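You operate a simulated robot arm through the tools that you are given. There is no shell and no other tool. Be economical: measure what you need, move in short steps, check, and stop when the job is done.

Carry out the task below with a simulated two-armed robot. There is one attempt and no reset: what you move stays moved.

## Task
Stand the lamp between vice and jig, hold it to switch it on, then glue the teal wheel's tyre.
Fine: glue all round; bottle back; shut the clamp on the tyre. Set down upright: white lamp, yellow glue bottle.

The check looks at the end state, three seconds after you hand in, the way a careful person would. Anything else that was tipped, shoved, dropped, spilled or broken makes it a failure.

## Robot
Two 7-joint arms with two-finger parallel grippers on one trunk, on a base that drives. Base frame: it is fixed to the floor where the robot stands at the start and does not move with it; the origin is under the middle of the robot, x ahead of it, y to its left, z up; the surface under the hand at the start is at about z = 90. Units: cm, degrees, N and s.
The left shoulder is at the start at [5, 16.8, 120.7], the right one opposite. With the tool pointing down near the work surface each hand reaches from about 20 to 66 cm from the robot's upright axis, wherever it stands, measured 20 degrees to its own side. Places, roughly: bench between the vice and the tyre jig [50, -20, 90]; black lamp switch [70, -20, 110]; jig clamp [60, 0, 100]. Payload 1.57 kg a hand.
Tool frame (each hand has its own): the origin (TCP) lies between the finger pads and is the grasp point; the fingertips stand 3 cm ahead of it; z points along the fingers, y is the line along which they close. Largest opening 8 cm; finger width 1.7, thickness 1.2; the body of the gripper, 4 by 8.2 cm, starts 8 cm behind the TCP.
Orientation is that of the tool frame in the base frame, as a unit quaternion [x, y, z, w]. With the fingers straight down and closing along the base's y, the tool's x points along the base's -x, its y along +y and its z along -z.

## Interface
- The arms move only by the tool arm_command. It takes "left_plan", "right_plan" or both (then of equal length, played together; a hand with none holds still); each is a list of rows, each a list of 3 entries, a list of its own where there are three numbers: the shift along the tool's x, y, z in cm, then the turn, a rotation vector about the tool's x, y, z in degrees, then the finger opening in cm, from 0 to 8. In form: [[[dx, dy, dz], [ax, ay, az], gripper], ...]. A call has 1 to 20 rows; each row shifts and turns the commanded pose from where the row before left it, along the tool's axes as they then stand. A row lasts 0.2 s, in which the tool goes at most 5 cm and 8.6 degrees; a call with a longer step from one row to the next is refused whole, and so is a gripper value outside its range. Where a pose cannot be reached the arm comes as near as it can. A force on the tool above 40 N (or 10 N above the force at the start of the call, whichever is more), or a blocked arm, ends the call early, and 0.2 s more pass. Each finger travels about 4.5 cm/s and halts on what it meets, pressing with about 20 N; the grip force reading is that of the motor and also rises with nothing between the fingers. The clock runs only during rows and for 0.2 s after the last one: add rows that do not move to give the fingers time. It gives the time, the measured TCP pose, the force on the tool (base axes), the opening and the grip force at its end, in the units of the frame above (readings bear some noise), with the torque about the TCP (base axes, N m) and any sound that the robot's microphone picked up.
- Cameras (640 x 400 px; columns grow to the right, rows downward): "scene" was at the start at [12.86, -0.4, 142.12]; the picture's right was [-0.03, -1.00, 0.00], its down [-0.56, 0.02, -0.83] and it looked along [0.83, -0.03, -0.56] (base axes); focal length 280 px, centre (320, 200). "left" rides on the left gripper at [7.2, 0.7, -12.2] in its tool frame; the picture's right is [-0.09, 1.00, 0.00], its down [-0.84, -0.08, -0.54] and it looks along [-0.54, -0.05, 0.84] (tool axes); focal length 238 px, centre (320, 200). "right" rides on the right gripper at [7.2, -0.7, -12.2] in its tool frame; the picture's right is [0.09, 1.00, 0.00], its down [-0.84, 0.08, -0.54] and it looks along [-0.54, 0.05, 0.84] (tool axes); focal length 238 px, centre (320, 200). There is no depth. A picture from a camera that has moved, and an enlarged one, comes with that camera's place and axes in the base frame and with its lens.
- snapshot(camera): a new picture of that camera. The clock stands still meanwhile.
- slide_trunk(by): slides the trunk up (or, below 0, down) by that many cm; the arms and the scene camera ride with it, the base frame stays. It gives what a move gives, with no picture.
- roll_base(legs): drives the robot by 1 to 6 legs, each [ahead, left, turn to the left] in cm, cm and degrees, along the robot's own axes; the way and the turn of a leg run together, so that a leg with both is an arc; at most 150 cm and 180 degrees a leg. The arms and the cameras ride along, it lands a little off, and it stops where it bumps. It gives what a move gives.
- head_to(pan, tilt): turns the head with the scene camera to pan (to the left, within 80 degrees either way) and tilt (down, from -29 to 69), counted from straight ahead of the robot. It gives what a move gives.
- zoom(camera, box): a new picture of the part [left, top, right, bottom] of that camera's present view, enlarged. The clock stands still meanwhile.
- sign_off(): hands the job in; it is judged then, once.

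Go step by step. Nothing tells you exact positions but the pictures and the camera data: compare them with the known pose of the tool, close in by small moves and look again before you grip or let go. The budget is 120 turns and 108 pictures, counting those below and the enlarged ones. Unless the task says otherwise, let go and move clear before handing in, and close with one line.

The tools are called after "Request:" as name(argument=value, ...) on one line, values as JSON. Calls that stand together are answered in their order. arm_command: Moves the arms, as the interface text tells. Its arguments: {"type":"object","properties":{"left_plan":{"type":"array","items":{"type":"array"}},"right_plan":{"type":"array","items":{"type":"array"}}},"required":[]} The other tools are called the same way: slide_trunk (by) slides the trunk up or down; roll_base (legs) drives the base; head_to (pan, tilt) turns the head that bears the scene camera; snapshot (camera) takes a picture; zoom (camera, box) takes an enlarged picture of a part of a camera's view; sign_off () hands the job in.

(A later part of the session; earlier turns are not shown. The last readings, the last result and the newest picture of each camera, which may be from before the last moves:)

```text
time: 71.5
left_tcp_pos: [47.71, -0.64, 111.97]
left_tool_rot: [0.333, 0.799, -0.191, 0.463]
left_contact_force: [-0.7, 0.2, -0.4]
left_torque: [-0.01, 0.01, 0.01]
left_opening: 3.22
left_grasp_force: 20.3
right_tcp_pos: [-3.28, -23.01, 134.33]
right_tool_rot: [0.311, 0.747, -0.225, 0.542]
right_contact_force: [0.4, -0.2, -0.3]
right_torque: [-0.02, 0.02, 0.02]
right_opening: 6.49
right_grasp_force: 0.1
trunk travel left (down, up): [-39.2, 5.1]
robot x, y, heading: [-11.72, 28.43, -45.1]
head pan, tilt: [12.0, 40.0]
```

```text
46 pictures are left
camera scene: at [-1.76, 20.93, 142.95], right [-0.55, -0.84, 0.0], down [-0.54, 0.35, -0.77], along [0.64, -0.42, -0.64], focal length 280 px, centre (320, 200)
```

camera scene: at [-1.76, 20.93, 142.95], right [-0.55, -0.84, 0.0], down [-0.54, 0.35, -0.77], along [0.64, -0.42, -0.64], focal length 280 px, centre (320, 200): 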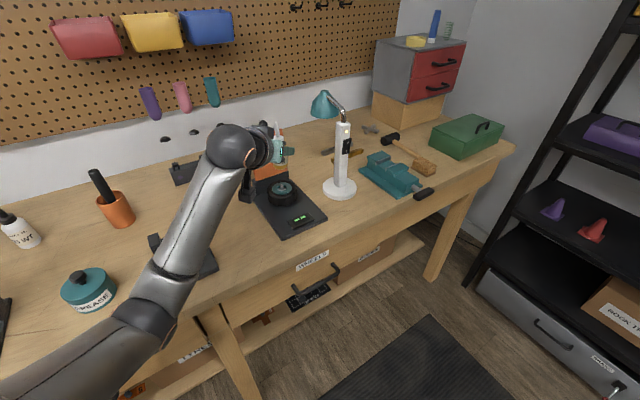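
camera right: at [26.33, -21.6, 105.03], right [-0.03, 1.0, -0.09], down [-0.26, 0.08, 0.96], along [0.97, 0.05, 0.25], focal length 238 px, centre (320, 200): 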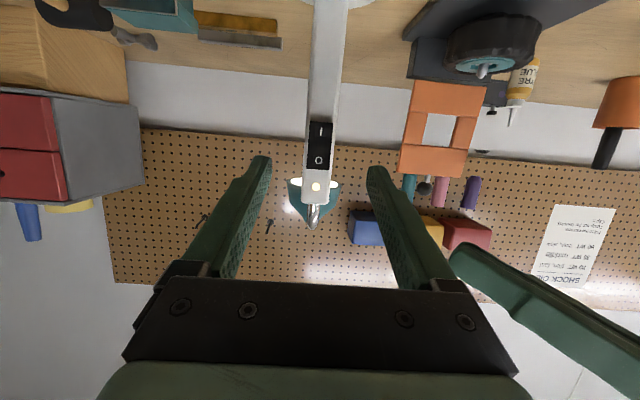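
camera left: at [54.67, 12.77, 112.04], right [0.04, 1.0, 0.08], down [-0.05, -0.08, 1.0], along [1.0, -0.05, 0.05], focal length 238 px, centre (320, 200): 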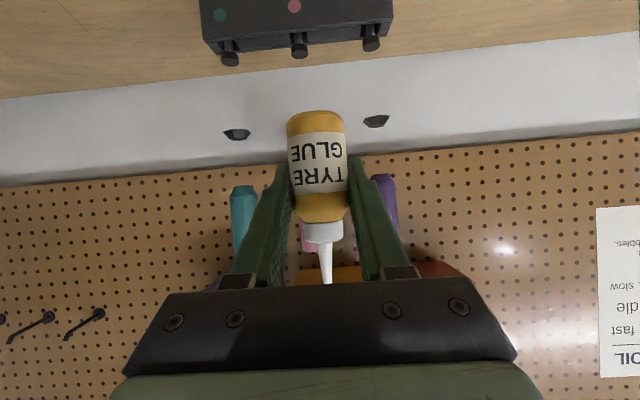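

I'll zoom in on the wheel to get the precise rim geometry.

Request:
zoom(camera="scene", box=[235, 160, 345, 240])

Request:
snapshot(camera="left")

```text
5.00 times, centred on (290, 200) of scene
camera zoom: at [-1.76, 20.93, 142.95], right [-0.55, -0.84, 0.0], down [-0.54, 0.35, -0.77], along [0.64, -0.42, -0.64], focal length 1398 px, centre (470, 200)
```

zoom: 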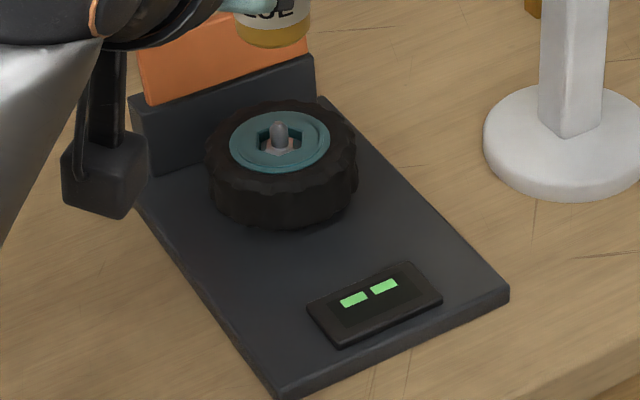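

```text
44 pictures are left
camera left: at [38.18, 9.86, 112.01], right [0.74, 0.67, 0.08], down [-0.09, -0.02, 1.0], along [0.67, -0.74, 0.05], focal length 238 px, centre (320, 200)
```

left: 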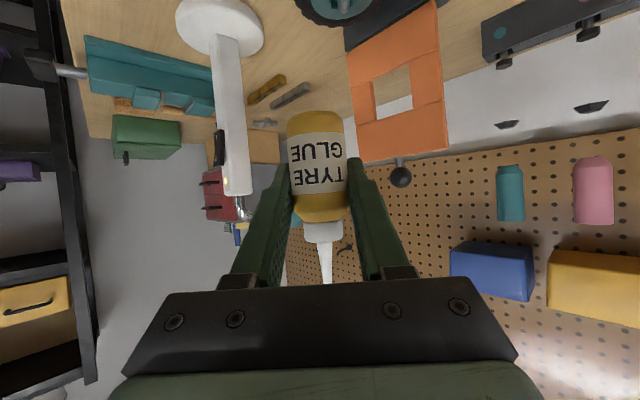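

Wheel: hub centre ≈(54.4, -3.6), top z≈96.7, seam radius ≈2.75. I'll turn the left tool to point toward -y and level, keeping the nozzle up, to test reach in free space.

Request:
arm_command(left_plan=[[[0, 0, 0], [6.93, 0, 4], 3], [[0, 0, 0], [6.93, 0, 4], 3], [[0, 0, 0], [6.93, 0, 4], 3], [[0, 0, 0], [6.93, 0, 4], 3], [[0, 0, 0], [6.93, 0, 4], 3], [[0, 0, 0], [0, -7.5, 0], 3], [[0, 0, 0], [0, -7.5, 0], 3], [[0, 0, 0], [0, -7.5, 0], 3], [[0, 0, 0], [0, -7.5, 0], 3], [[0, 0, 0], [0, 0, 0], 3]])

Request:
snapshot(camera="scene")

```text
time: 73.7
left_tcp_pos: [47.81, -0.68, 112.09]
left_tool_rot: [0.478, 0.52, -0.478, 0.522]
left_contact_force: [0.0, 0.4, -0.5]
left_torque: [-0.02, -0.01, 0.01]
left_opening: 3.26
left_grasp_force: 20.0
right_tcp_pos: [-3.28, -22.96, 134.2]
right_tool_rot: [0.311, 0.746, -0.226, 0.544]
right_contact_force: [-0.1, 0.0, -0.7]
right_torque: [-0.01, 0.01, -0.02]
right_opening: 6.51
right_grasp_force: 0.0
trunk travel left (down, up): [-39.2, 5.1]
robot x, y, heading: [-12.02, 28.51, -45.3]
head pan, tilt: [12.0, 40.0]
```

```text
43 pictures are left
camera scene: at [-1.76, 20.94, 142.95], right [-0.55, -0.84, 0.0], down [-0.54, 0.35, -0.77], along [0.64, -0.42, -0.64], focal length 280 px, centre (320, 200)
```

scene: 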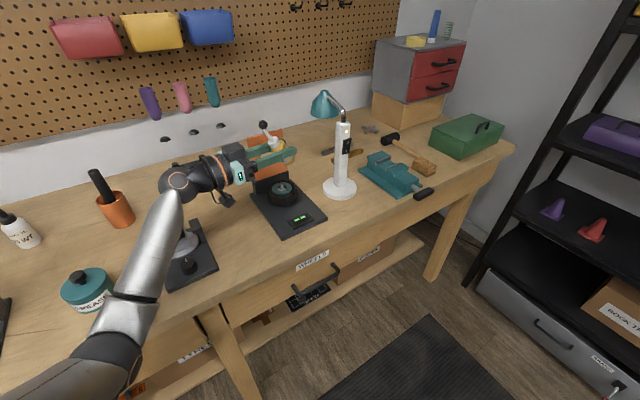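

That pose is reached. I'll tip the tool 10° down and roll the bottle until the nozzle is nearly horizontal, still slightly up, to check roll range and nozzle position.

Request:
arm_command(left_plan=[[[0, 0, 0], [0, 5, 0], 3], [[0, 0, 0], [0, 5, 0], 3], [[0, 0, 0], [0, 0, -8.5], 3], [[0, 0, 0], [0, 0, -8.5], 3], [[0, 0, 0], [0, 0, -8.5], 3], [[0, 0, 0], [0, 0, -8.5], 3], [[0, 0, 0], [0, 0, -8.5], 3], [[0, 0, 0], [0, 0, -8.5], 3], [[0, 0, 0], [0, 0, -8.5], 3], [[0, 0, 0], [0, 0, -8.5], 3], [[0, 0, 0], [0, 0, -8.5], 3], [[0, 0, 0], [0, 0, 0], 3]])

Request:
snapshot(camera="scene")

Request:
zoom(camera="scene", box=[200, 100, 360, 240])

```text
time: 76.3
left_tcp_pos: [47.72, -0.74, 112.13]
left_tool_rot: [0.058, 0.764, -0.634, 0.104]
left_contact_force: [0.5, 0.7, -0.2]
left_torque: [0.0, 0.01, 0.0]
left_opening: 3.25
left_grasp_force: 19.6
right_tcp_pos: [-3.24, -22.87, 134.24]
right_tool_rot: [0.311, 0.747, -0.226, 0.543]
right_contact_force: [-0.9, 0.3, 0.1]
right_torque: [0.01, 0.0, -0.02]
right_opening: 6.52
right_grasp_force: 0.0
trunk travel left (down, up): [-39.2, 5.1]
robot x, y, heading: [-11.77, 28.37, -45.0]
head pan, tilt: [12.0, 40.0]
```

```text
42 pictures are left
camera scene: at [-1.76, 20.93, 142.95], right [-0.55, -0.84, 0.0], down [-0.54, 0.35, -0.77], along [0.64, -0.42, -0.64], focal length 280 px, centre (320, 200)
```

scene: 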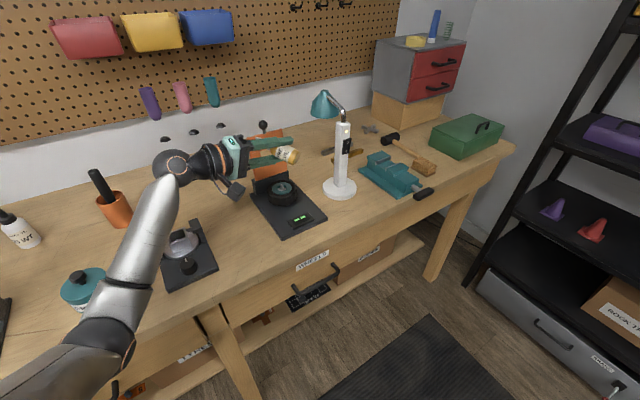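

```text
2.86 times, centred on (280, 170) of scene
camera zoom: at [-1.76, 20.93, 142.95], right [-0.55, -0.84, 0.0], down [-0.54, 0.35, -0.77], along [0.64, -0.42, -0.64], focal length 799 px, centre (434, 286)
```

zoom: 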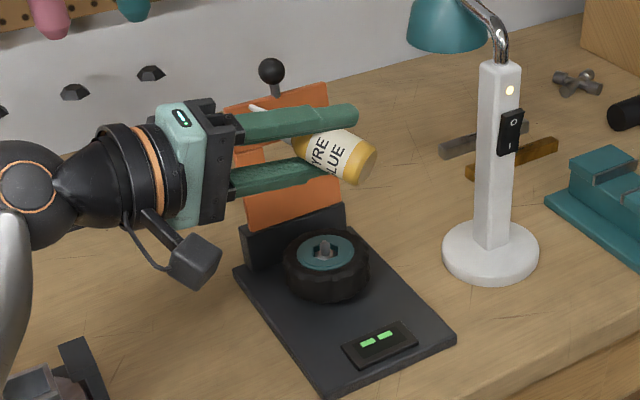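

The roll works and the nozzle tip sits where I predicted. I'll move the base a little toward the jig and lower the trunk 8 cm.

Request:
roll_base(legs=[[5.8, -2.3, 0]])

Request:
slide_trunk(by=-8)

Request:
snapshot(camera="scene")

```text
time: 77.3
left_tcp_pos: [50.21, -6.46, 111.91]
left_tool_rot: [0.059, 0.765, -0.633, 0.103]
left_contact_force: [0.7, 0.3, -0.8]
left_torque: [0.0, -0.01, 0.01]
left_opening: 3.27
left_grasp_force: 19.9
right_tcp_pos: [-0.88, -28.77, 134.27]
right_tool_rot: [0.311, 0.747, -0.226, 0.543]
right_contact_force: [0.9, -0.3, -0.4]
right_torque: [0.02, 0.01, 0.0]
right_opening: 6.5
right_grasp_force: 0.1
trunk travel left (down, up): [-39.2, 5.1]
robot x, y, heading: [-9.05, 23.19, -45.3]
head pan, tilt: [12.0, 40.0]
```

```text
time: 78.5
left_tcp_pos: [50.1, -6.27, 104.08]
left_tool_rot: [0.059, 0.763, -0.635, 0.105]
left_contact_force: [0.4, 0.9, -1.5]
left_torque: [0.0, -0.03, -0.01]
left_opening: 3.25
left_grasp_force: 19.8
right_tcp_pos: [-0.76, -28.84, 126.35]
right_tool_rot: [0.311, 0.746, -0.227, 0.543]
right_contact_force: [-0.2, 0.0, 0.0]
right_torque: [-0.03, 0.02, 0.0]
right_opening: 6.49
right_grasp_force: 0.0
trunk travel left (down, up): [-31.2, 13.1]
robot x, y, heading: [-9.51, 22.78, -45.3]
head pan, tilt: [12.0, 40.0]
```

```text
40 pictures are left
camera scene: at [0.65, 15.2, 134.96], right [-0.55, -0.84, 0.0], down [-0.54, 0.35, -0.77], along [0.64, -0.42, -0.64], focal length 280 px, centre (320, 200)
```

scene: 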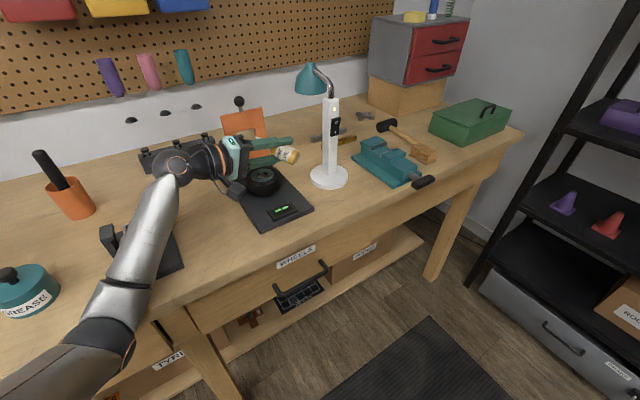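

Clear so far. I'll bring the nozzle (still slightly upward) to just in front-left of the tyre's seam.

Request:
arm_command(left_plan=[[[2.13, 1.28, 0.23], [0, 0, 0], 3], [[2.13, 1.28, 0.23], [0, 0, 0], 3], [[0, 0, 0], [0, 0, 0], 3]])

Request:
zoom(camera="scene", box=[190, 90, 350, 240])

```text
time: 79.3
left_tcp_pos: [46.62, -6.46, 100.41]
left_tool_rot: [0.059, 0.764, -0.634, 0.104]
left_contact_force: [-0.3, -0.3, -0.4]
left_torque: [0.03, -0.01, -0.02]
left_opening: 3.25
left_grasp_force: 20.0
right_tcp_pos: [-0.96, -28.78, 126.31]
right_tool_rot: [0.311, 0.746, -0.227, 0.543]
right_contact_force: [-0.6, -0.4, -0.4]
right_torque: [0.0, -0.01, -0.01]
right_opening: 6.49
right_grasp_force: 0.0
trunk travel left (down, up): [-31.2, 13.1]
robot x, y, heading: [-9.26, 22.61, -45.0]
head pan, tilt: [12.0, 40.0]
```

```text
2.67 times, centred on (270, 165) of scene
camera zoom: at [0.66, 15.19, 134.95], right [-0.55, -0.84, 0.0], down [-0.54, 0.35, -0.77], along [0.64, -0.42, -0.64], focal length 746 px, centre (453, 293)
```

zoom: 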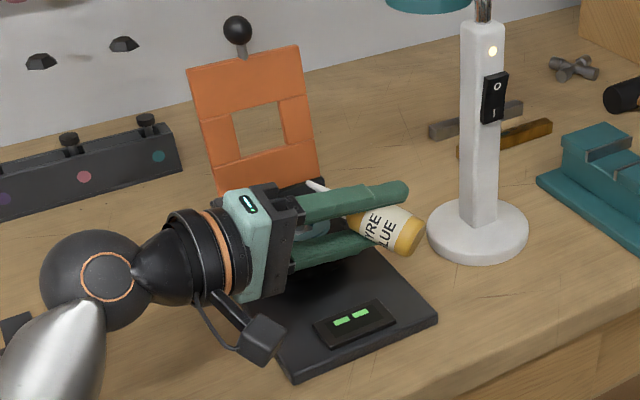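

Position is as predicted. Now I'll roll the nozzle downward while keeping the tip near the seam.

Request:
arm_command(left_plan=[[[-0.05, -0.1, 0.11], [0, 0, -7.3], 3], [[-0.05, -0.1, 0.11], [0, 0, -7.3], 3], [[-0.05, -0.1, 0.11], [0, 0, -7.3], 3], [[-0.05, -0.1, 0.11], [0, 0, -7.3], 3], [[-0.05, -0.1, 0.11], [0, 0, -7.3], 3]])

Request:
zoom(camera="scene", box=[190, 90, 350, 240])

```text
time: 80.5
left_tcp_pos: [46.95, -7.1, 100.78]
left_tool_rot: [-0.185, 0.743, -0.635, -0.1]
left_contact_force: [-0.5, -0.2, -1.2]
left_torque: [-0.01, -0.03, -0.03]
left_opening: 3.23
left_grasp_force: 20.1
right_tcp_pos: [-0.71, -28.72, 126.35]
right_tool_rot: [0.311, 0.746, -0.226, 0.543]
right_contact_force: [0.1, -0.3, -0.1]
right_torque: [0.0, -0.01, -0.02]
right_opening: 6.47
right_grasp_force: 0.1
trunk travel left (down, up): [-31.2, 13.1]
robot x, y, heading: [-9.37, 22.47, -45.2]
head pan, tilt: [12.0, 40.0]
```

```text
2.67 times, centred on (270, 165) of scene
camera zoom: at [0.66, 15.19, 134.95], right [-0.55, -0.84, 0.0], down [-0.54, 0.35, -0.77], along [0.64, -0.42, -0.64], focal length 746 px, centre (453, 293)
```

zoom: 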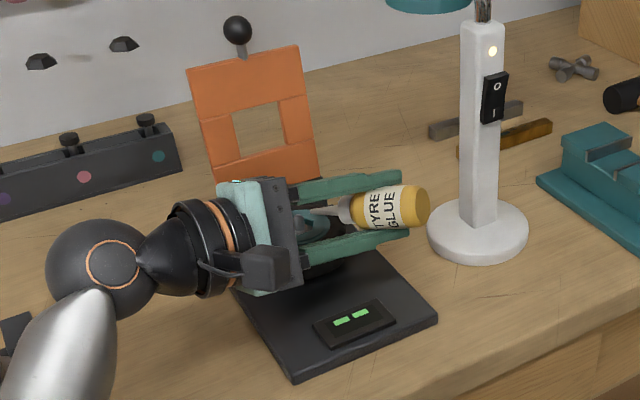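

No spill, and the reach is fine. I'll continue the roll to a steeper nozzle-down pose right above the seam's front point.

Request:
arm_command(left_plan=[[[-0.36, -0.338, 0.05], [0, 0, -7.4], 3], [[-0.315, -0.382, 0.05], [0, 0, -7.4], 3], [[-0.264, -0.419, 0.05], [0, 0, -7.4], 3], [[-0.21, -0.448, 0.05], [0, 0, -7.4], 3], [[-0.15, -0.471, 0.05], [0, 0, -7.4], 3]])

Request:
zoom(camera="scene", box=[200, 120, 340, 230])

Request:
snapshot(camera="left")

```text
time: 81.7
left_tcp_pos: [49.33, -7.31, 101.85]
left_tool_rot: [-0.411, 0.647, -0.57, -0.297]
left_contact_force: [-0.3, 0.1, -1.3]
left_torque: [-0.02, -0.03, -0.02]
left_opening: 3.23
left_grasp_force: 19.5
right_tcp_pos: [-0.76, -28.73, 126.31]
right_tool_rot: [0.311, 0.746, -0.226, 0.543]
right_contact_force: [-0.2, -0.4, -0.1]
right_torque: [0.02, 0.0, -0.01]
right_opening: 6.47
right_grasp_force: 0.1
trunk travel left (down, up): [-31.2, 13.1]
robot x, y, heading: [-9.47, 22.57, -45.2]
head pan, tilt: [12.0, 40.0]
```

```text
3.64 times, centred on (270, 175) of scene
camera zoom: at [0.66, 15.19, 134.95], right [-0.55, -0.84, 0.0], down [-0.54, 0.35, -0.77], along [0.64, -0.42, -0.64], focal length 1017 px, centre (502, 291)
```

zoom: 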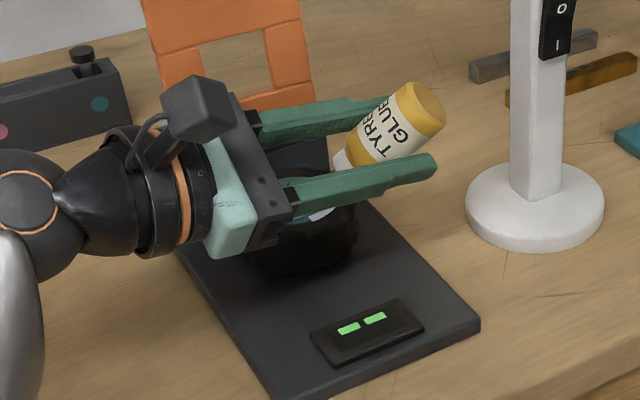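

```text
36 pictures are left
camera left: at [44.15, 3.26, 109.76], right [-0.82, 0.03, -0.57], down [0.43, 0.69, -0.58], along [0.38, -0.72, -0.58], focal length 238 px, centre (320, 200)
```

left: 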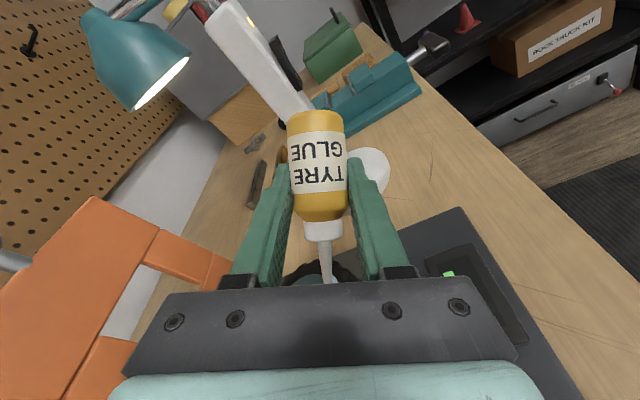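

The nozzle is down at the seam's front edge. I'll zoom the hand camera to see the tip against the rim.

Request:
zoom(camera="left", box=[265, 210, 385, 300])

Request:
zoom(camera="scene", box=[255, 150, 305, 200])

```text
4.44 times, centred on (325, 255) of left
camera zoom: at [44.15, 3.26, 109.76], right [-0.82, 0.03, -0.57], down [0.43, 0.69, -0.58], along [0.38, -0.72, -0.58], focal length 1059 px, centre (298, -44)
```

zoom: 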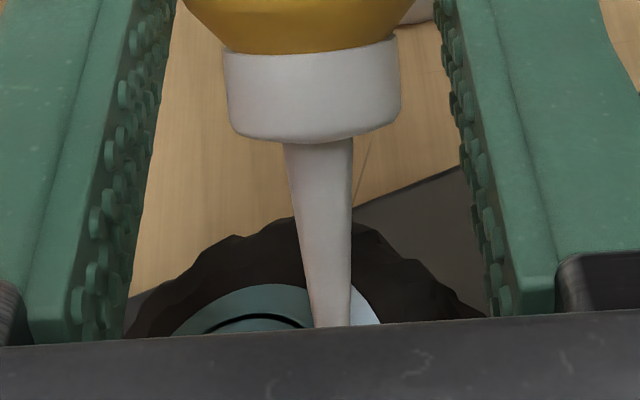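

```text
8.00 times, centred on (280, 175) of scene
camera zoom: at [0.66, 15.19, 134.95], right [-0.55, -0.84, 0.0], down [-0.54, 0.35, -0.77], along [0.64, -0.42, -0.64], focal length 2237 px, centre (640, 400)
```

zoom: 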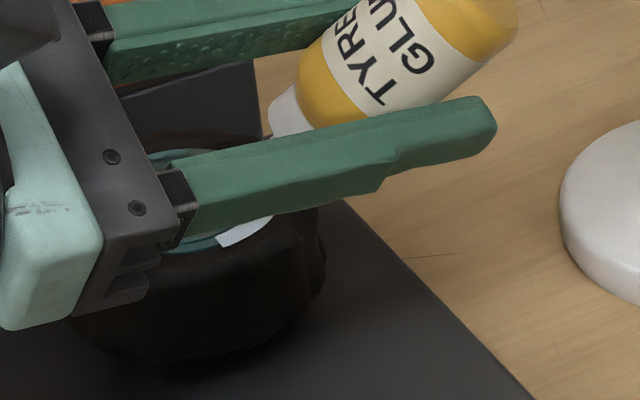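

A pale strip of glue is already on the seam right at the tip, so it flows by itself in this pose. I'll draw the first half circle around the seam right away.

Request:
arm_command(left_plan=[[[0.067, -0.035, 0.425], [0, 0, 0], 3], [[0.032, -0.093, 0.42], [0, 0, 0], 3], [[-0.003, -0.149, 0.405], [0, 0, 0], 3], [[-0.038, -0.2, 0.38], [0, 0, 0], 3], [[-0.073, -0.248, 0.346], [0, 0, 0], 3], [[-0.105, -0.289, 0.303], [0, 0, 0], 3], [[-0.135, -0.323, 0.253], [0, 0, 0], 3], [[-0.162, -0.349, 0.196], [0, 0, 0], 3], [[-0.184, -0.366, 0.135], [0, 0, 0], 3], [[-0.202, -0.375, 0.07], [0, 0, 0], 3], [[-0.215, -0.374, 0.003], [0, 0, 0], 3], [[-0.223, -0.364, -0.063], [0, 0, 0], 3], [[-0.225, -0.345, -0.128], [0, 0, 0], 3], [[-0.222, -0.317, -0.19], [0, 0, 0], 3], [[-0.213, -0.282, -0.247], [0, 0, 0], 3], [[-0.199, -0.24, -0.298], [0, 0, 0], 3], [[-0.18, -0.192, -0.342], [0, 0, 0], 3], [[-0.157, -0.139, -0.377], [0, 0, 0], 3], [[-0.13, -0.083, -0.403], [0, 0, 0], 3], [[-0.099, -0.024, -0.419], [0, 0, 0], 3]])

Request:
zoom(camera="scene", box=[240, 140, 310, 210])

Request:
zoom(camera="left", box=[245, 190, 405, 300])

```text
time: 85.9
left_tcp_pos: [54.7, -7.51, 101.77]
left_tool_rot: [-0.411, 0.647, -0.57, -0.297]
left_contact_force: [0.3, -0.4, 0.3]
left_torque: [0.07, 0.01, 0.01]
left_opening: 3.26
left_grasp_force: 20.2
right_tcp_pos: [-0.77, -28.69, 126.3]
right_tool_rot: [0.311, 0.746, -0.226, 0.544]
right_contact_force: [0.8, 0.2, -0.1]
right_torque: [0.02, -0.04, -0.01]
right_opening: 6.54
right_grasp_force: 0.0
trunk travel left (down, up): [-31.2, 13.1]
robot x, y, heading: [-9.44, 22.95, -45.2]
head pan, tilt: [12.0, 40.0]
```

```text
5.71 times, centred on (275, 175) of scene
camera zoom: at [0.66, 15.2, 134.95], right [-0.55, -0.84, 0.0], down [-0.54, 0.35, -0.77], along [0.64, -0.42, -0.64], focal length 1598 px, centre (577, 343)
```

zoom: 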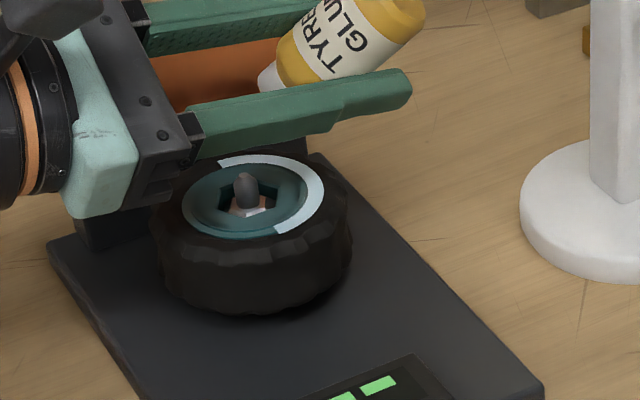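

```text
3.64 times, centred on (325, 245) of left
camera zoom: at [49.5, 3.12, 109.66], right [-0.82, 0.03, -0.57], down [0.43, 0.69, -0.58], along [0.38, -0.72, -0.58], focal length 867 px, centre (302, 36)
```

zoom: 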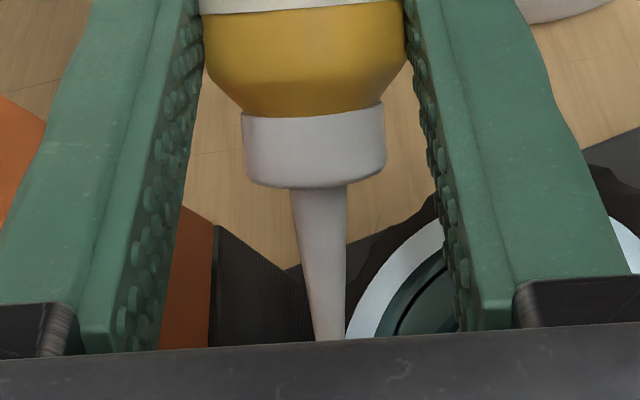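

A clean white bead now covers half the seam. I'll draw the second half.

Request:
arm_command(left_plan=[[[-0.067, 0.035, -0.425], [0, 0, 0], 3], [[-0.032, 0.093, -0.42], [0, 0, 0], 3], [[0.003, 0.149, -0.405], [0, 0, 0], 3], [[0.038, 0.2, -0.38], [0, 0, 0], 3], [[0.073, 0.248, -0.346], [0, 0, 0], 3], [[0.105, 0.289, -0.303], [0, 0, 0], 3], [[0.135, 0.323, -0.253], [0, 0, 0], 3], [[0.162, 0.349, -0.196], [0, 0, 0], 3], [[0.184, 0.366, -0.135], [0, 0, 0], 3], [[0.202, 0.375, -0.07], [0, 0, 0], 3], [[0.215, 0.374, -0.003], [0, 0, 0], 3], [[0.223, 0.364, 0.063], [0, 0, 0], 3], [[0.225, 0.345, 0.128], [0, 0, 0], 3], [[0.222, 0.317, 0.19], [0, 0, 0], 3], [[0.213, 0.282, 0.247], [0, 0, 0], 3], [[0.199, 0.24, 0.298], [0, 0, 0], 3], [[0.18, 0.192, 0.342], [0, 0, 0], 3], [[0.157, 0.139, 0.377], [0, 0, 0], 3], [[0.13, 0.083, 0.403], [0, 0, 0], 3], [[0.099, 0.024, 0.419], [0, 0, 0], 3]])

Request:
zoom(camera="scene", box=[240, 140, 310, 210])

```text
time: 90.1
left_tcp_pos: [49.21, -7.26, 101.61]
left_tool_rot: [-0.41, 0.647, -0.571, -0.296]
left_contact_force: [0.3, -0.3, -1.0]
left_torque: [-0.01, 0.02, -0.01]
left_opening: 3.24
left_grasp_force: 20.5
right_tcp_pos: [-0.85, -28.81, 126.32]
right_tool_rot: [0.311, 0.746, -0.226, 0.543]
right_contact_force: [0.6, -0.9, 0.2]
right_torque: [0.01, -0.01, 0.0]
right_opening: 6.49
right_grasp_force: 0.0
trunk travel left (down, up): [-31.2, 13.1]
robot x, y, heading: [-9.3, 22.72, -45.2]
head pan, tilt: [12.0, 40.0]
```

```text
5.71 times, centred on (275, 175) of scene
camera zoom: at [0.66, 15.19, 134.95], right [-0.55, -0.84, 0.0], down [-0.54, 0.35, -0.77], along [0.64, -0.42, -0.64], focal length 1598 px, centre (577, 343)
```

zoom: 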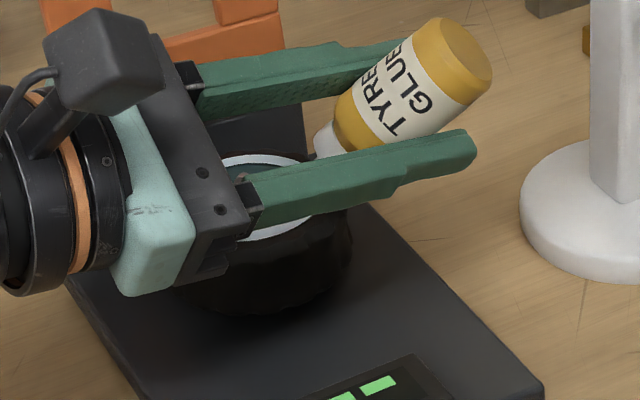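

Nearly closed. I'll overlap the start by ~18°, roll the bottle back nozzle-up along the same path, and lift.

Request:
arm_command(left_plan=[[[0.067, -0.035, 0.425], [0, 0, 0], 3], [[0.032, -0.093, 0.42], [0, 0, 0], 3], [[0.085, 0.488, -0.05], [0, 0, 7.4], 3], [[0.15, 0.471, -0.05], [0, 0, 7.4], 3], [[0.21, 0.448, -0.05], [0, 0, 7.4], 3], [[0.264, 0.419, -0.05], [0, 0, 7.4], 3], [[0.315, 0.382, -0.05], [0, 0, 7.4], 3], [[0.05, 0.1, -0.11], [0, 0, 7.3], 3], [[0.05, 0.1, -0.11], [0, 0, 7.3], 3], [[0.05, 0.1, -0.11], [0, 0, 7.3], 3], [[0.05, 0.1, -0.11], [0, 0, 7.3], 3], [[0.05, 0.1, -0.11], [0, 0, 7.3], 3], [[-0.69, -2.87, -0.52], [0, 0, 0], 3], [[-0.69, -2.87, -0.52], [0, 0, 0], 3], [[-0.69, -2.87, -0.52], [0, 0, 0], 3], [[0, 0, 0], [0, 0, 0], 3]])

Request:
zoom(camera="scene", box=[210, 110, 330, 230])

```text
time: 93.5
left_tcp_pos: [46.84, -7.4, 109.6]
left_tool_rot: [0.059, 0.764, -0.634, 0.104]
left_contact_force: [-0.3, -0.1, 0.0]
left_torque: [-0.04, 0.01, 0.01]
left_opening: 3.23
left_grasp_force: 20.3
right_tcp_pos: [-0.84, -28.74, 126.3]
right_tool_rot: [0.311, 0.746, -0.226, 0.544]
right_contact_force: [-0.1, -0.2, 0.7]
right_torque: [0.01, -0.02, 0.03]
right_opening: 6.49
right_grasp_force: 0.0
trunk travel left (down, up): [-31.2, 13.1]
robot x, y, heading: [-9.2, 23.23, -45.0]
head pan, tilt: [12.0, 40.0]
```

```text
3.33 times, centred on (270, 170) of scene
camera zoom: at [0.66, 15.19, 134.95], right [-0.55, -0.84, 0.0], down [-0.54, 0.35, -0.77], along [0.64, -0.42, -0.64], focal length 932 px, centre (487, 300)
```

zoom: 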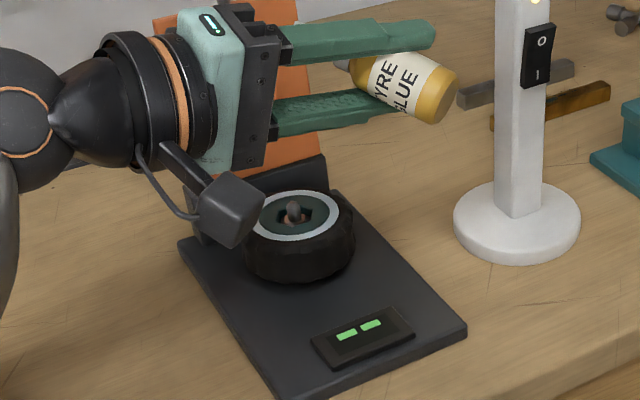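

The bead looks complete. I'll raise the trunk, back the base away, and bring the bottle upright.

Request:
slide_trunk(by=8)

Request:
roll_base(legs=[[-6, 2.3, 0]])

Request:
arm_command(left_plan=[[[0, 0, 0], [0, 0, 8.5], 3], [[0, 0, 0], [0, 0, 8.5], 3], [[0, 0, 0], [0, 0, 8.5], 3], [[0, 0, 0], [0, 0, 8.5], 3], [[0, 0, 0], [0, 0, 8.5], 3], [[0, 0, 0], [0, 0, 8.5], 3], [[0, 0, 0], [0, 0, 8.5], 3], [[0, 0, 0], [0, 0, 8.5], 3], [[0, 0, 0], [0, 0, 8.5], 3], [[0, 0, 0], [0, 6.67, 0], 3], [[0, 0, 0], [0, 6.67, 0], 3], [[0, 0, 0], [0, 6.66, 0], 3], [[0, 0, 0], [-6.93, 0, -4], 3], [[0, 0, 0], [-6.93, 0, -4], 3], [[0, 0, 0], [-6.93, 0, -4], 3], [[0, 0, 0], [-6.93, 0, -4], 3], [[0, 0, 0], [-6.93, 0, -4], 3], [[0, 0, 0], [0, 0, 0], 3]])

Request:
snapshot(camera="scene")

Request:
zoom(camera="scene", box=[245, 160, 325, 230])

```text
time: 94.6
left_tcp_pos: [46.9, -7.47, 117.62]
left_tool_rot: [0.058, 0.764, -0.634, 0.105]
left_contact_force: [-0.5, -0.1, 0.0]
left_torque: [0.01, -0.01, -0.02]
left_opening: 3.24
left_grasp_force: 19.9
right_tcp_pos: [-0.82, -28.7, 134.25]
right_tool_rot: [0.31, 0.747, -0.225, 0.543]
right_contact_force: [0.6, -0.4, -0.8]
right_torque: [-0.05, 0.02, 0.01]
right_opening: 6.49
right_grasp_force: 0.2
trunk travel left (down, up): [-39.2, 5.1]
robot x, y, heading: [-9.08, 22.84, -44.9]
head pan, tilt: [12.0, 40.0]
```

```text
time: 95.6
left_tcp_pos: [44.04, -1.51, 117.5]
left_tool_rot: [0.059, 0.764, -0.635, 0.104]
left_contact_force: [0.8, 0.2, -1.0]
left_torque: [-0.02, -0.05, -0.03]
left_opening: 3.24
left_grasp_force: 20.3
right_tcp_pos: [-3.66, -22.76, 134.3]
right_tool_rot: [0.311, 0.746, -0.227, 0.543]
right_contact_force: [0.4, 0.8, -0.1]
right_torque: [-0.02, 0.0, 0.01]
right_opening: 6.52
right_grasp_force: 0.1
trunk travel left (down, up): [-39.2, 5.1]
robot x, y, heading: [-11.9, 28.89, -45.1]
head pan, tilt: [12.0, 40.0]
```

```text
time: 99.4
left_tcp_pos: [44.13, -1.49, 117.58]
left_tool_rot: [0.332, 0.799, -0.191, 0.463]
left_contact_force: [0.4, 0.0, -1.5]
left_torque: [-0.04, 0.0, 0.0]
left_opening: 3.23
left_grasp_force: 19.3
right_tcp_pos: [-3.67, -22.73, 134.22]
right_tool_rot: [0.311, 0.746, -0.227, 0.543]
right_contact_force: [0.2, 0.4, -0.4]
right_torque: [0.0, 0.02, 0.0]
right_opening: 6.52
right_grasp_force: 0.1
trunk travel left (down, up): [-39.2, 5.1]
robot x, y, heading: [-12.38, 29.14, -45.2]
head pan, tilt: [12.0, 40.0]
```

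```text
29 pictures are left
camera scene: at [-2.08, 21.16, 142.95], right [-0.55, -0.84, 0.0], down [-0.54, 0.35, -0.77], along [0.64, -0.42, -0.64], focal length 280 px, centre (320, 200)
```

scene: 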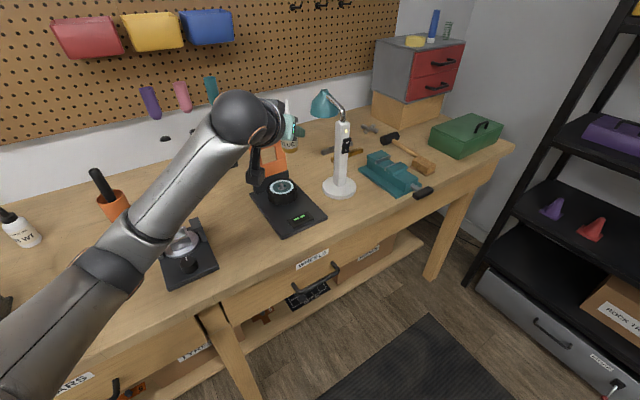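

```text
5.71 times, centred on (285, 195) of scene
camera zoom: at [-2.08, 21.16, 142.95], right [-0.55, -0.84, 0.0], down [-0.54, 0.35, -0.77], along [0.64, -0.42, -0.64], focal length 1598 px, centre (520, 229)
```

zoom: 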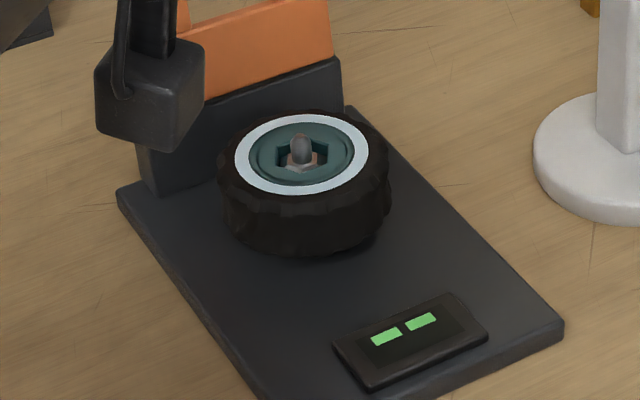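

The bead is a full closed ring. Now I'll return the bottle: turn back, move right and forward toward its original spot at (69, 12).

Request:
roll_base(legs=[[0, 0, 45.1], [0, -36.5, 0], [17, 0, 0]])

Request:
head_to(pan=15, tilt=38)

Request:
snapshot(camera="scene")

```text
time: 106.2
left_tcp_pos: [65.92, 11.17, 117.49]
left_tool_rot: [0.006, 0.866, -0.002, 0.5]
left_contact_force: [-0.1, 0.6, -0.7]
left_torque: [0.0, 0.02, 0.0]
left_opening: 3.25
left_grasp_force: 20.0
right_tcp_pos: [46.8, -37.48, 134.25]
right_tool_rot: [0.005, 0.809, -0.003, 0.588]
right_contact_force: [1.3, 0.0, -0.4]
right_torque: [0.02, 0.0, -0.02]
right_opening: 6.51
right_grasp_force: 0.0
trunk travel left (down, up): [-39.2, 5.1]
robot x, y, heading: [4.16, -6.79, -0.6]
head pan, tilt: [12.0, 40.0]
```

```text
time: 106.8
left_tcp_pos: [65.78, 11.12, 117.52]
left_tool_rot: [0.006, 0.866, -0.002, 0.501]
left_contact_force: [-0.1, 0.9, -1.1]
left_torque: [-0.02, -0.02, -0.01]
left_opening: 3.22
left_grasp_force: 19.9
right_tcp_pos: [46.69, -37.63, 134.19]
right_tool_rot: [0.005, 0.809, -0.004, 0.588]
right_contact_force: [-0.2, -0.3, -0.4]
right_torque: [0.0, 0.0, -0.02]
right_opening: 6.53
right_grasp_force: 0.1
trunk travel left (down, up): [-39.2, 5.1]
robot x, y, heading: [4.83, -6.92, -0.6]
head pan, tilt: [15.0, 38.0]
```

```text
27 pictures are left
camera scene: at [16.95, -4.79, 143.25], right [0.25, -0.97, 0.0], down [-0.6, -0.15, -0.79], along [0.76, 0.2, -0.62], focal length 280 px, centre (320, 200)
```

scene: 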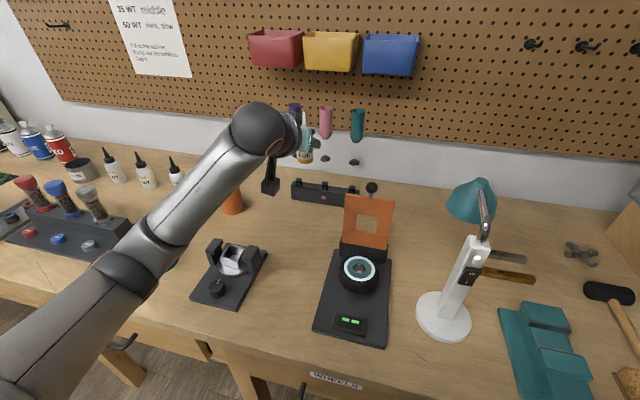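

Lined up. I'll lower the trunk and arm to just above the bench at the bottle's original place.

Request:
slide_trunk(by=-10)

Request:
arm_command(left_plan=[[[2.29, 0.22, 2.14], [0, 0, 0], 3], [[2.29, 0.22, 2.14], [0, 0, 0], 3], [[2.29, 0.22, 2.14], [0, 0, 0], 3], [[2.29, 0.22, 2.14], [0, 0, 0], 3], [[0, 0, 0], [0, 0, 0], 3]])

Request:
zoom(camera="scene", box=[220, 90, 400, 240])

Request:
snapshot(camera="left")

```text
time: 108.2
left_tcp_pos: [65.84, 11.23, 107.71]
left_tool_rot: [0.006, 0.865, -0.002, 0.501]
left_contact_force: [-0.4, 0.2, -0.6]
left_torque: [0.03, -0.01, -0.02]
left_opening: 3.24
left_grasp_force: 20.2
right_tcp_pos: [46.6, -37.53, 124.33]
right_tool_rot: [0.005, 0.809, -0.003, 0.588]
right_contact_force: [0.0, -0.2, -0.2]
right_torque: [0.0, -0.04, 0.01]
right_opening: 6.51
right_grasp_force: 0.0
trunk travel left (down, up): [-29.2, 15.1]
robot x, y, heading: [4.56, -6.5, -0.7]
head pan, tilt: [15.0, 38.0]
```

```text
time: 109.4
left_tcp_pos: [68.7, 12.11, 95.28]
left_tool_rot: [0.005, 0.865, -0.001, 0.501]
left_contact_force: [0.3, -0.4, -0.4]
left_torque: [0.02, -0.02, -0.02]
left_opening: 3.25
left_grasp_force: 19.8
right_tcp_pos: [46.73, -37.65, 124.28]
right_tool_rot: [0.005, 0.809, -0.003, 0.588]
right_contact_force: [-0.1, -0.3, -0.6]
right_torque: [-0.02, 0.02, 0.0]
right_opening: 6.52
right_grasp_force: 0.1
trunk travel left (down, up): [-29.2, 15.1]
robot x, y, heading: [4.46, -6.85, -0.7]
head pan, tilt: [15.0, 38.0]
```

```text
2.67 times, centred on (310, 165) of scene
camera zoom: at [16.96, -4.79, 133.25], right [0.25, -0.97, 0.0], down [-0.6, -0.15, -0.79], along [0.76, 0.2, -0.62], focal length 746 px, centre (347, 293)
```

zoom: 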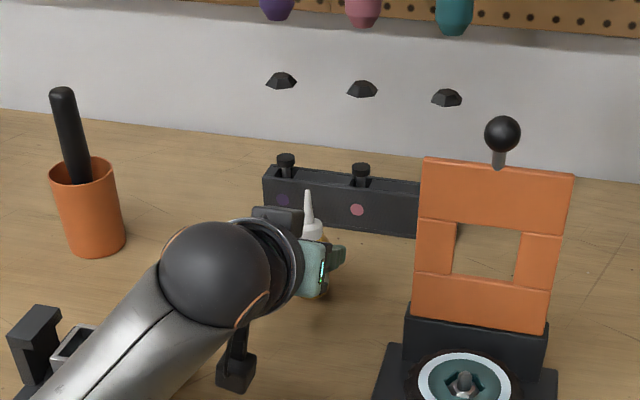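

```text
25 pictures are left
camera left: at [54.46, 12.91, 95.07], right [0.06, 0.99, 0.08], down [-0.05, -0.08, 1.0], along [1.0, -0.06, 0.05], focal length 238 px, centre (320, 200)
```

left: 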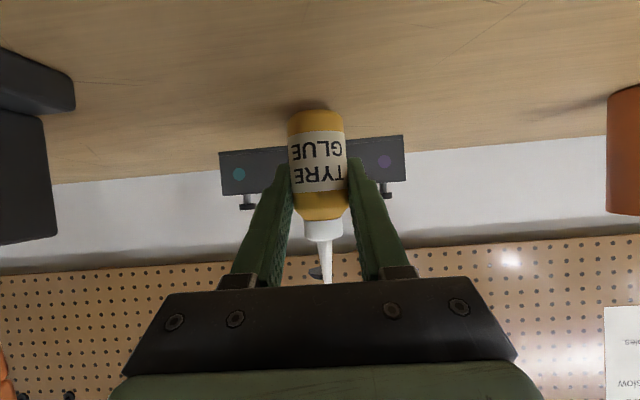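

Bottle is upright 1 cm above the bench. I'll lower it and check contact.

Request:
arm_command(left_plan=[[[0.39, 0, 0.225], [0, 0, 0], 3], [[0.4, 0, 0.23], [0, 0, 0], 3], [[0, 0, 0], [0, 0, 0], 3]])

```text
time: 110.2
left_tcp_pos: [68.7, 11.97, 94.4]
left_tool_rot: [0.004, 0.865, -0.001, 0.502]
left_contact_force: [0.6, 0.1, 2.1]
left_torque: [-0.01, -0.08, 0.01]
left_opening: 3.25
left_grasp_force: 19.7
right_tcp_pos: [46.81, -37.68, 124.37]
right_tool_rot: [0.005, 0.808, -0.004, 0.589]
right_contact_force: [1.3, -0.2, -0.7]
right_torque: [0.03, -0.02, 0.01]
right_opening: 6.49
right_grasp_force: 0.1
trunk travel left (down, up): [-29.2, 15.1]
robot x, y, heading: [4.47, -6.84, -0.6]
head pan, tilt: [15.0, 38.0]
```

It has touched down (2 N upward). I'll release and back straight out, then up.

Request:
arm_command(left_plan=[[[0, 0, 0], [0, 0, 0], 4], [[0, 0, 0], [0, 0, 0], 5.5], [[0, 0, 0], [0, 0, 0], 6], [[1.2, 0, -2.1], [0, 0, 0], 6], [[1.5, 0, -2.6], [0, 0, 0], 6], [[1.5, 0, -2.6], [0, 0, 0], 6], [[-2.6, 0, -1.5], [0, 0, 0], 6], [[-2.6, 0, -1.5], [0, 0, 0], 6], [[-2.6, 0, -1.5], [0, 0, 0], 6], [[-2.6, 0, -1.5], [0, 0, 0], 6], [[-2.6, 0, -1.5], [0, 0, 0], 6], [[-2.6, 0, -1.5], [0, 0, 0], 6], [[0, 0, 0], [0, 0, 0], 6]])

Request:
snapshot(camera="scene")

```text
time: 113.0
left_tcp_pos: [60.17, 12.17, 112.13]
left_tool_rot: [0.005, 0.866, -0.001, 0.5]
left_contact_force: [1.0, -1.7, -0.3]
left_torque: [0.02, 0.02, 0.02]
left_opening: 5.98
left_grasp_force: 0.0
right_tcp_pos: [46.79, -37.53, 124.22]
right_tool_rot: [0.005, 0.808, -0.004, 0.589]
right_contact_force: [0.3, 1.0, 0.5]
right_torque: [-0.05, 0.01, 0.02]
right_opening: 6.52
right_grasp_force: 0.1
trunk travel left (down, up): [-29.2, 15.1]
robot x, y, heading: [4.51, -6.91, -0.3]
head pan, tilt: [15.0, 38.0]
```

```text
24 pictures are left
camera scene: at [16.96, -4.78, 133.25], right [0.25, -0.97, 0.0], down [-0.6, -0.15, -0.79], along [0.76, 0.2, -0.62], focal length 280 px, centre (320, 200)
```

scene: 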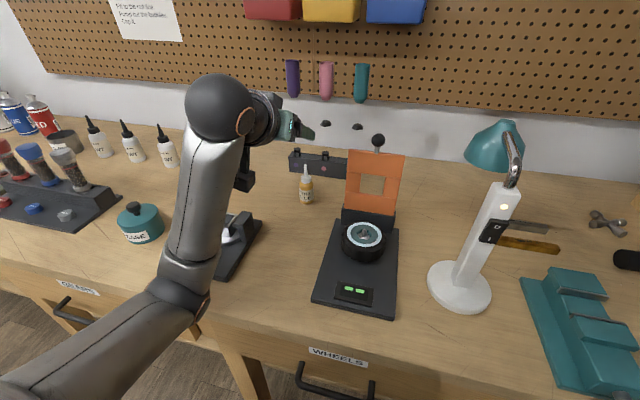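

The bottle is back upright in its place. The clamp knob is at about (61.9, -3.25, 111.6), so next I'll raise, shift the base right, and pitch the left hand steeply down above the knob.

Request:
slide_trunk(by=11)

Request:
roll_base(legs=[[0, -10, 0.5]])

Request:
arm_command(left_plan=[[[0, 0, 0], [0, 8, 0], 6], [[0, 0, 0], [0, 8, 0], 6], [[0, 0, 0], [0, 8, 0], 6], [[0, 0, 0], [0, 8, 0], 5], [[0, 0, 0], [0, 8, 0], 5], [[0, 0, 0], [0, 0, 0], 5]])

Request:
snapshot(camera="scene")

Request:
snapshot(camera="left")

```text
time: 114.4
left_tcp_pos: [60.15, 12.04, 123.14]
left_tool_rot: [0.005, 0.866, -0.002, 0.501]
left_contact_force: [-0.1, -0.3, -0.2]
left_torque: [0.0, -0.01, 0.0]
left_opening: 6.01
left_grasp_force: 0.0
right_tcp_pos: [46.64, -37.59, 135.27]
right_tool_rot: [0.005, 0.809, -0.003, 0.588]
right_contact_force: [0.3, -0.8, 0.2]
right_torque: [0.0, 0.0, 0.0]
right_opening: 6.51
right_grasp_force: 0.1
trunk travel left (down, up): [-40.2, 4.1]
robot x, y, heading: [4.54, -7.21, -0.8]
head pan, tilt: [15.0, 38.0]
```

```text
time: 115.9
left_tcp_pos: [60.05, 2.77, 123.15]
left_tool_rot: [0.002, 0.865, 0.001, 0.501]
left_contact_force: [0.2, 0.0, -0.4]
left_torque: [-0.02, 0.03, 0.02]
left_opening: 5.98
left_grasp_force: 0.0
right_tcp_pos: [46.96, -47.08, 135.25]
right_tool_rot: [0.0, 0.808, 0.001, 0.589]
right_contact_force: [0.4, -0.3, -0.7]
right_torque: [-0.02, 0.03, 0.05]
right_opening: 6.51
right_grasp_force: 0.0
trunk travel left (down, up): [-40.2, 4.1]
robot x, y, heading: [4.74, -16.38, -0.1]
head pan, tilt: [15.0, 38.0]
```

```text
time: 117.3
left_tcp_pos: [60.06, 2.86, 123.25]
left_tool_rot: [0.001, 0.985, 0.001, 0.173]
left_contact_force: [0.1, -1.4, 0.0]
left_torque: [0.0, -0.01, 0.01]
left_opening: 5.0
left_grasp_force: 0.1
right_tcp_pos: [46.8, -46.96, 135.36]
right_tool_rot: [0.001, 0.809, -0.001, 0.588]
right_contact_force: [-1.3, 0.2, -0.7]
right_torque: [0.03, -0.02, 0.04]
right_opening: 6.5
right_grasp_force: 0.1
trunk travel left (down, up): [-40.2, 4.1]
robot x, y, heading: [4.52, -16.91, 0.2]
head pan, tilt: [15.0, 38.0]
```

```text
23 pictures are left
camera scene: at [16.87, -14.44, 144.25], right [0.26, -0.97, 0.0], down [-0.59, -0.16, -0.79], along [0.76, 0.2, -0.62], focal length 280 px, centre (320, 200)
```

scene: 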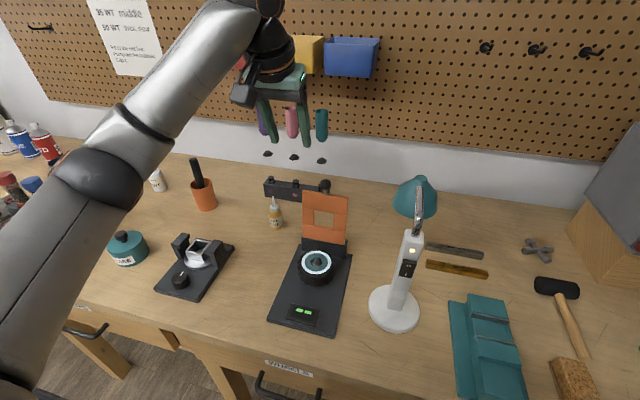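

```text
22 pictures are left
camera left: at [49.02, 3.5, 132.25], right [0.09, 1.0, 0.03], down [0.6, -0.08, 0.8], along [0.79, -0.05, -0.61], focal length 238 px, centre (320, 200)
```

left: 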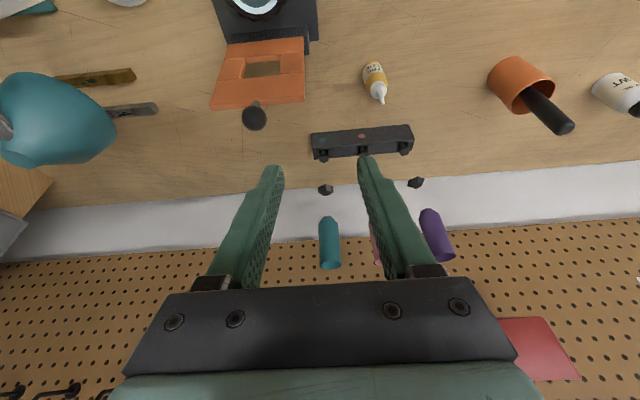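

The knob is confirmed at (61.9, -3.4, 111.6). I'll move over and descend, straddling it.

Request:
arm_command(left_plan=[[[0, -3.13, 0], [0, 0, 0], 5], [[0, -3.13, 0], [0, 0, 0], 5], [[0.74, 0, 3.54], [0, 0, 0], 5], [[0.74, 0, 3.54], [0, 0, 0], 5], [[0.74, 0, 3.54], [0, 0, 0], 5], [[0, 0, 0], [0, 0, 0], 5]])

Request:
snapshot(camera="left")

Request:
zoom(camera="scene", box=[250, 100, 390, 240])

```text
time: 118.7
left_tcp_pos: [61.44, -3.75, 112.32]
left_tool_rot: [0.001, 0.985, 0.001, 0.175]
left_contact_force: [-1.0, 0.5, 2.6]
left_torque: [-0.08, 0.03, -0.09]
left_opening: 4.94
left_grasp_force: 0.0
right_tcp_pos: [46.88, -46.94, 135.29]
right_tool_rot: [0.002, 0.808, -0.001, 0.589]
right_contact_force: [-0.8, 0.0, 0.0]
right_torque: [-0.02, -0.02, 0.02]
right_opening: 6.51
right_grasp_force: 0.1
trunk travel left (down, up): [-40.2, 4.1]
robot x, y, heading: [4.76, -16.35, -0.1]
head pan, tilt: [15.0, 38.0]
```

```text
21 pictures are left
camera left: at [50.35, -3.11, 121.43], right [0.09, 1.0, 0.03], down [0.6, -0.08, 0.8], along [0.8, -0.05, -0.6], focal length 238 px, centre (320, 200)
```

left: 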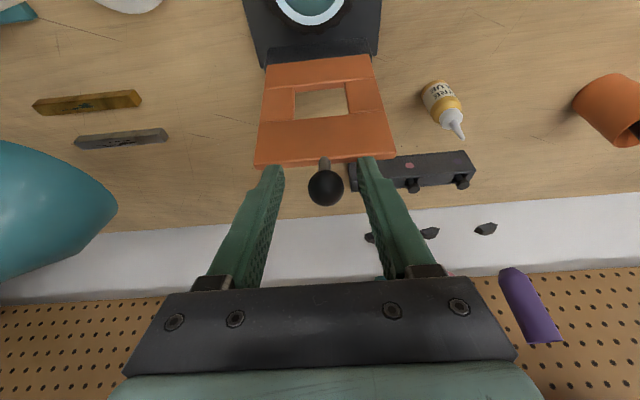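

```text
2.86 times, centred on (320, 170) of scene
camera zoom: at [16.82, -14.46, 144.26], right [0.26, -0.97, 0.0], down [-0.59, -0.16, -0.79], along [0.76, 0.2, -0.62], focal length 799 px, centre (320, 286)
```

zoom: 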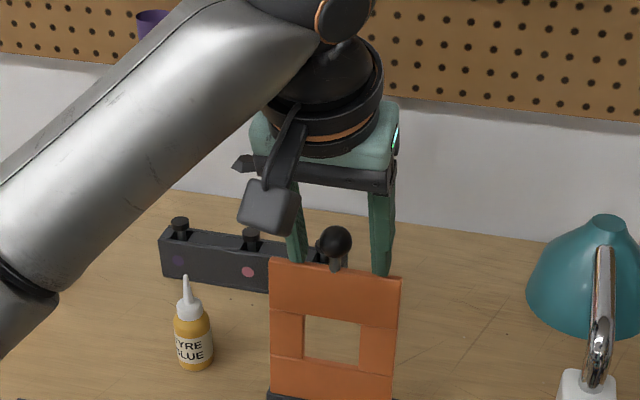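

The ball is between the fingers and slightly left of centre. I'll correct 0.35 cm and close.

Request:
arm_command(left_plan=[[[0, 0.35, -0.3], [0, 0, 0], 5], [[0, 0, 0], [0, 0, 0], 3.5], [[0, 0, 0], [0, 0, 0], 2], [[0, 0, 0], [0, 0, 0], 2], [[0, 0, 0], [0, 0, 0], 2]])

Request:
zoom(camera="left", box=[220, 40, 430, 220])

```text
time: 119.9
left_tcp_pos: [61.38, -3.54, 112.67]
left_tool_rot: [0.001, 0.985, 0.002, 0.174]
left_contact_force: [-0.3, -2.1, -1.3]
left_torque: [-0.05, -0.06, -0.04]
left_opening: 2.32
left_grasp_force: 31.5
right_tcp_pos: [46.99, -47.09, 135.26]
right_tool_rot: [0.001, 0.808, -0.001, 0.589]
right_contact_force: [0.3, -0.5, -0.7]
right_torque: [-0.03, 0.01, -0.01]
right_opening: 6.5
right_grasp_force: 0.1
trunk travel left (down, up): [-40.2, 4.1]
robot x, y, heading: [4.19, -16.4, -0.4]
head pan, tilt: [15.0, 38.0]
```

```text
2.22 times, centred on (325, 130) of left
camera zoom: at [50.34, -2.76, 121.69], right [0.09, 1.0, 0.03], down [0.6, -0.08, 0.8], along [0.8, -0.05, -0.6], focal length 530 px, centre (309, 356)
```

zoom: 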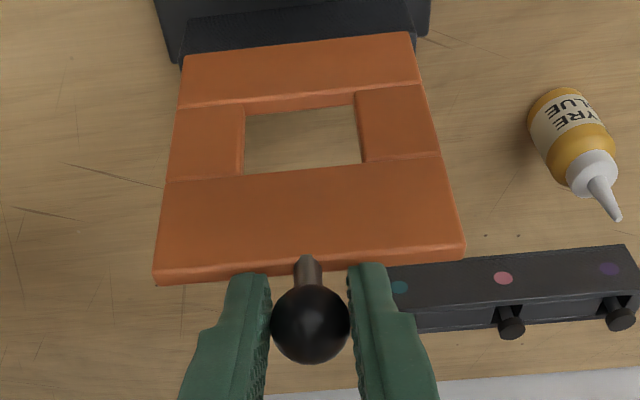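

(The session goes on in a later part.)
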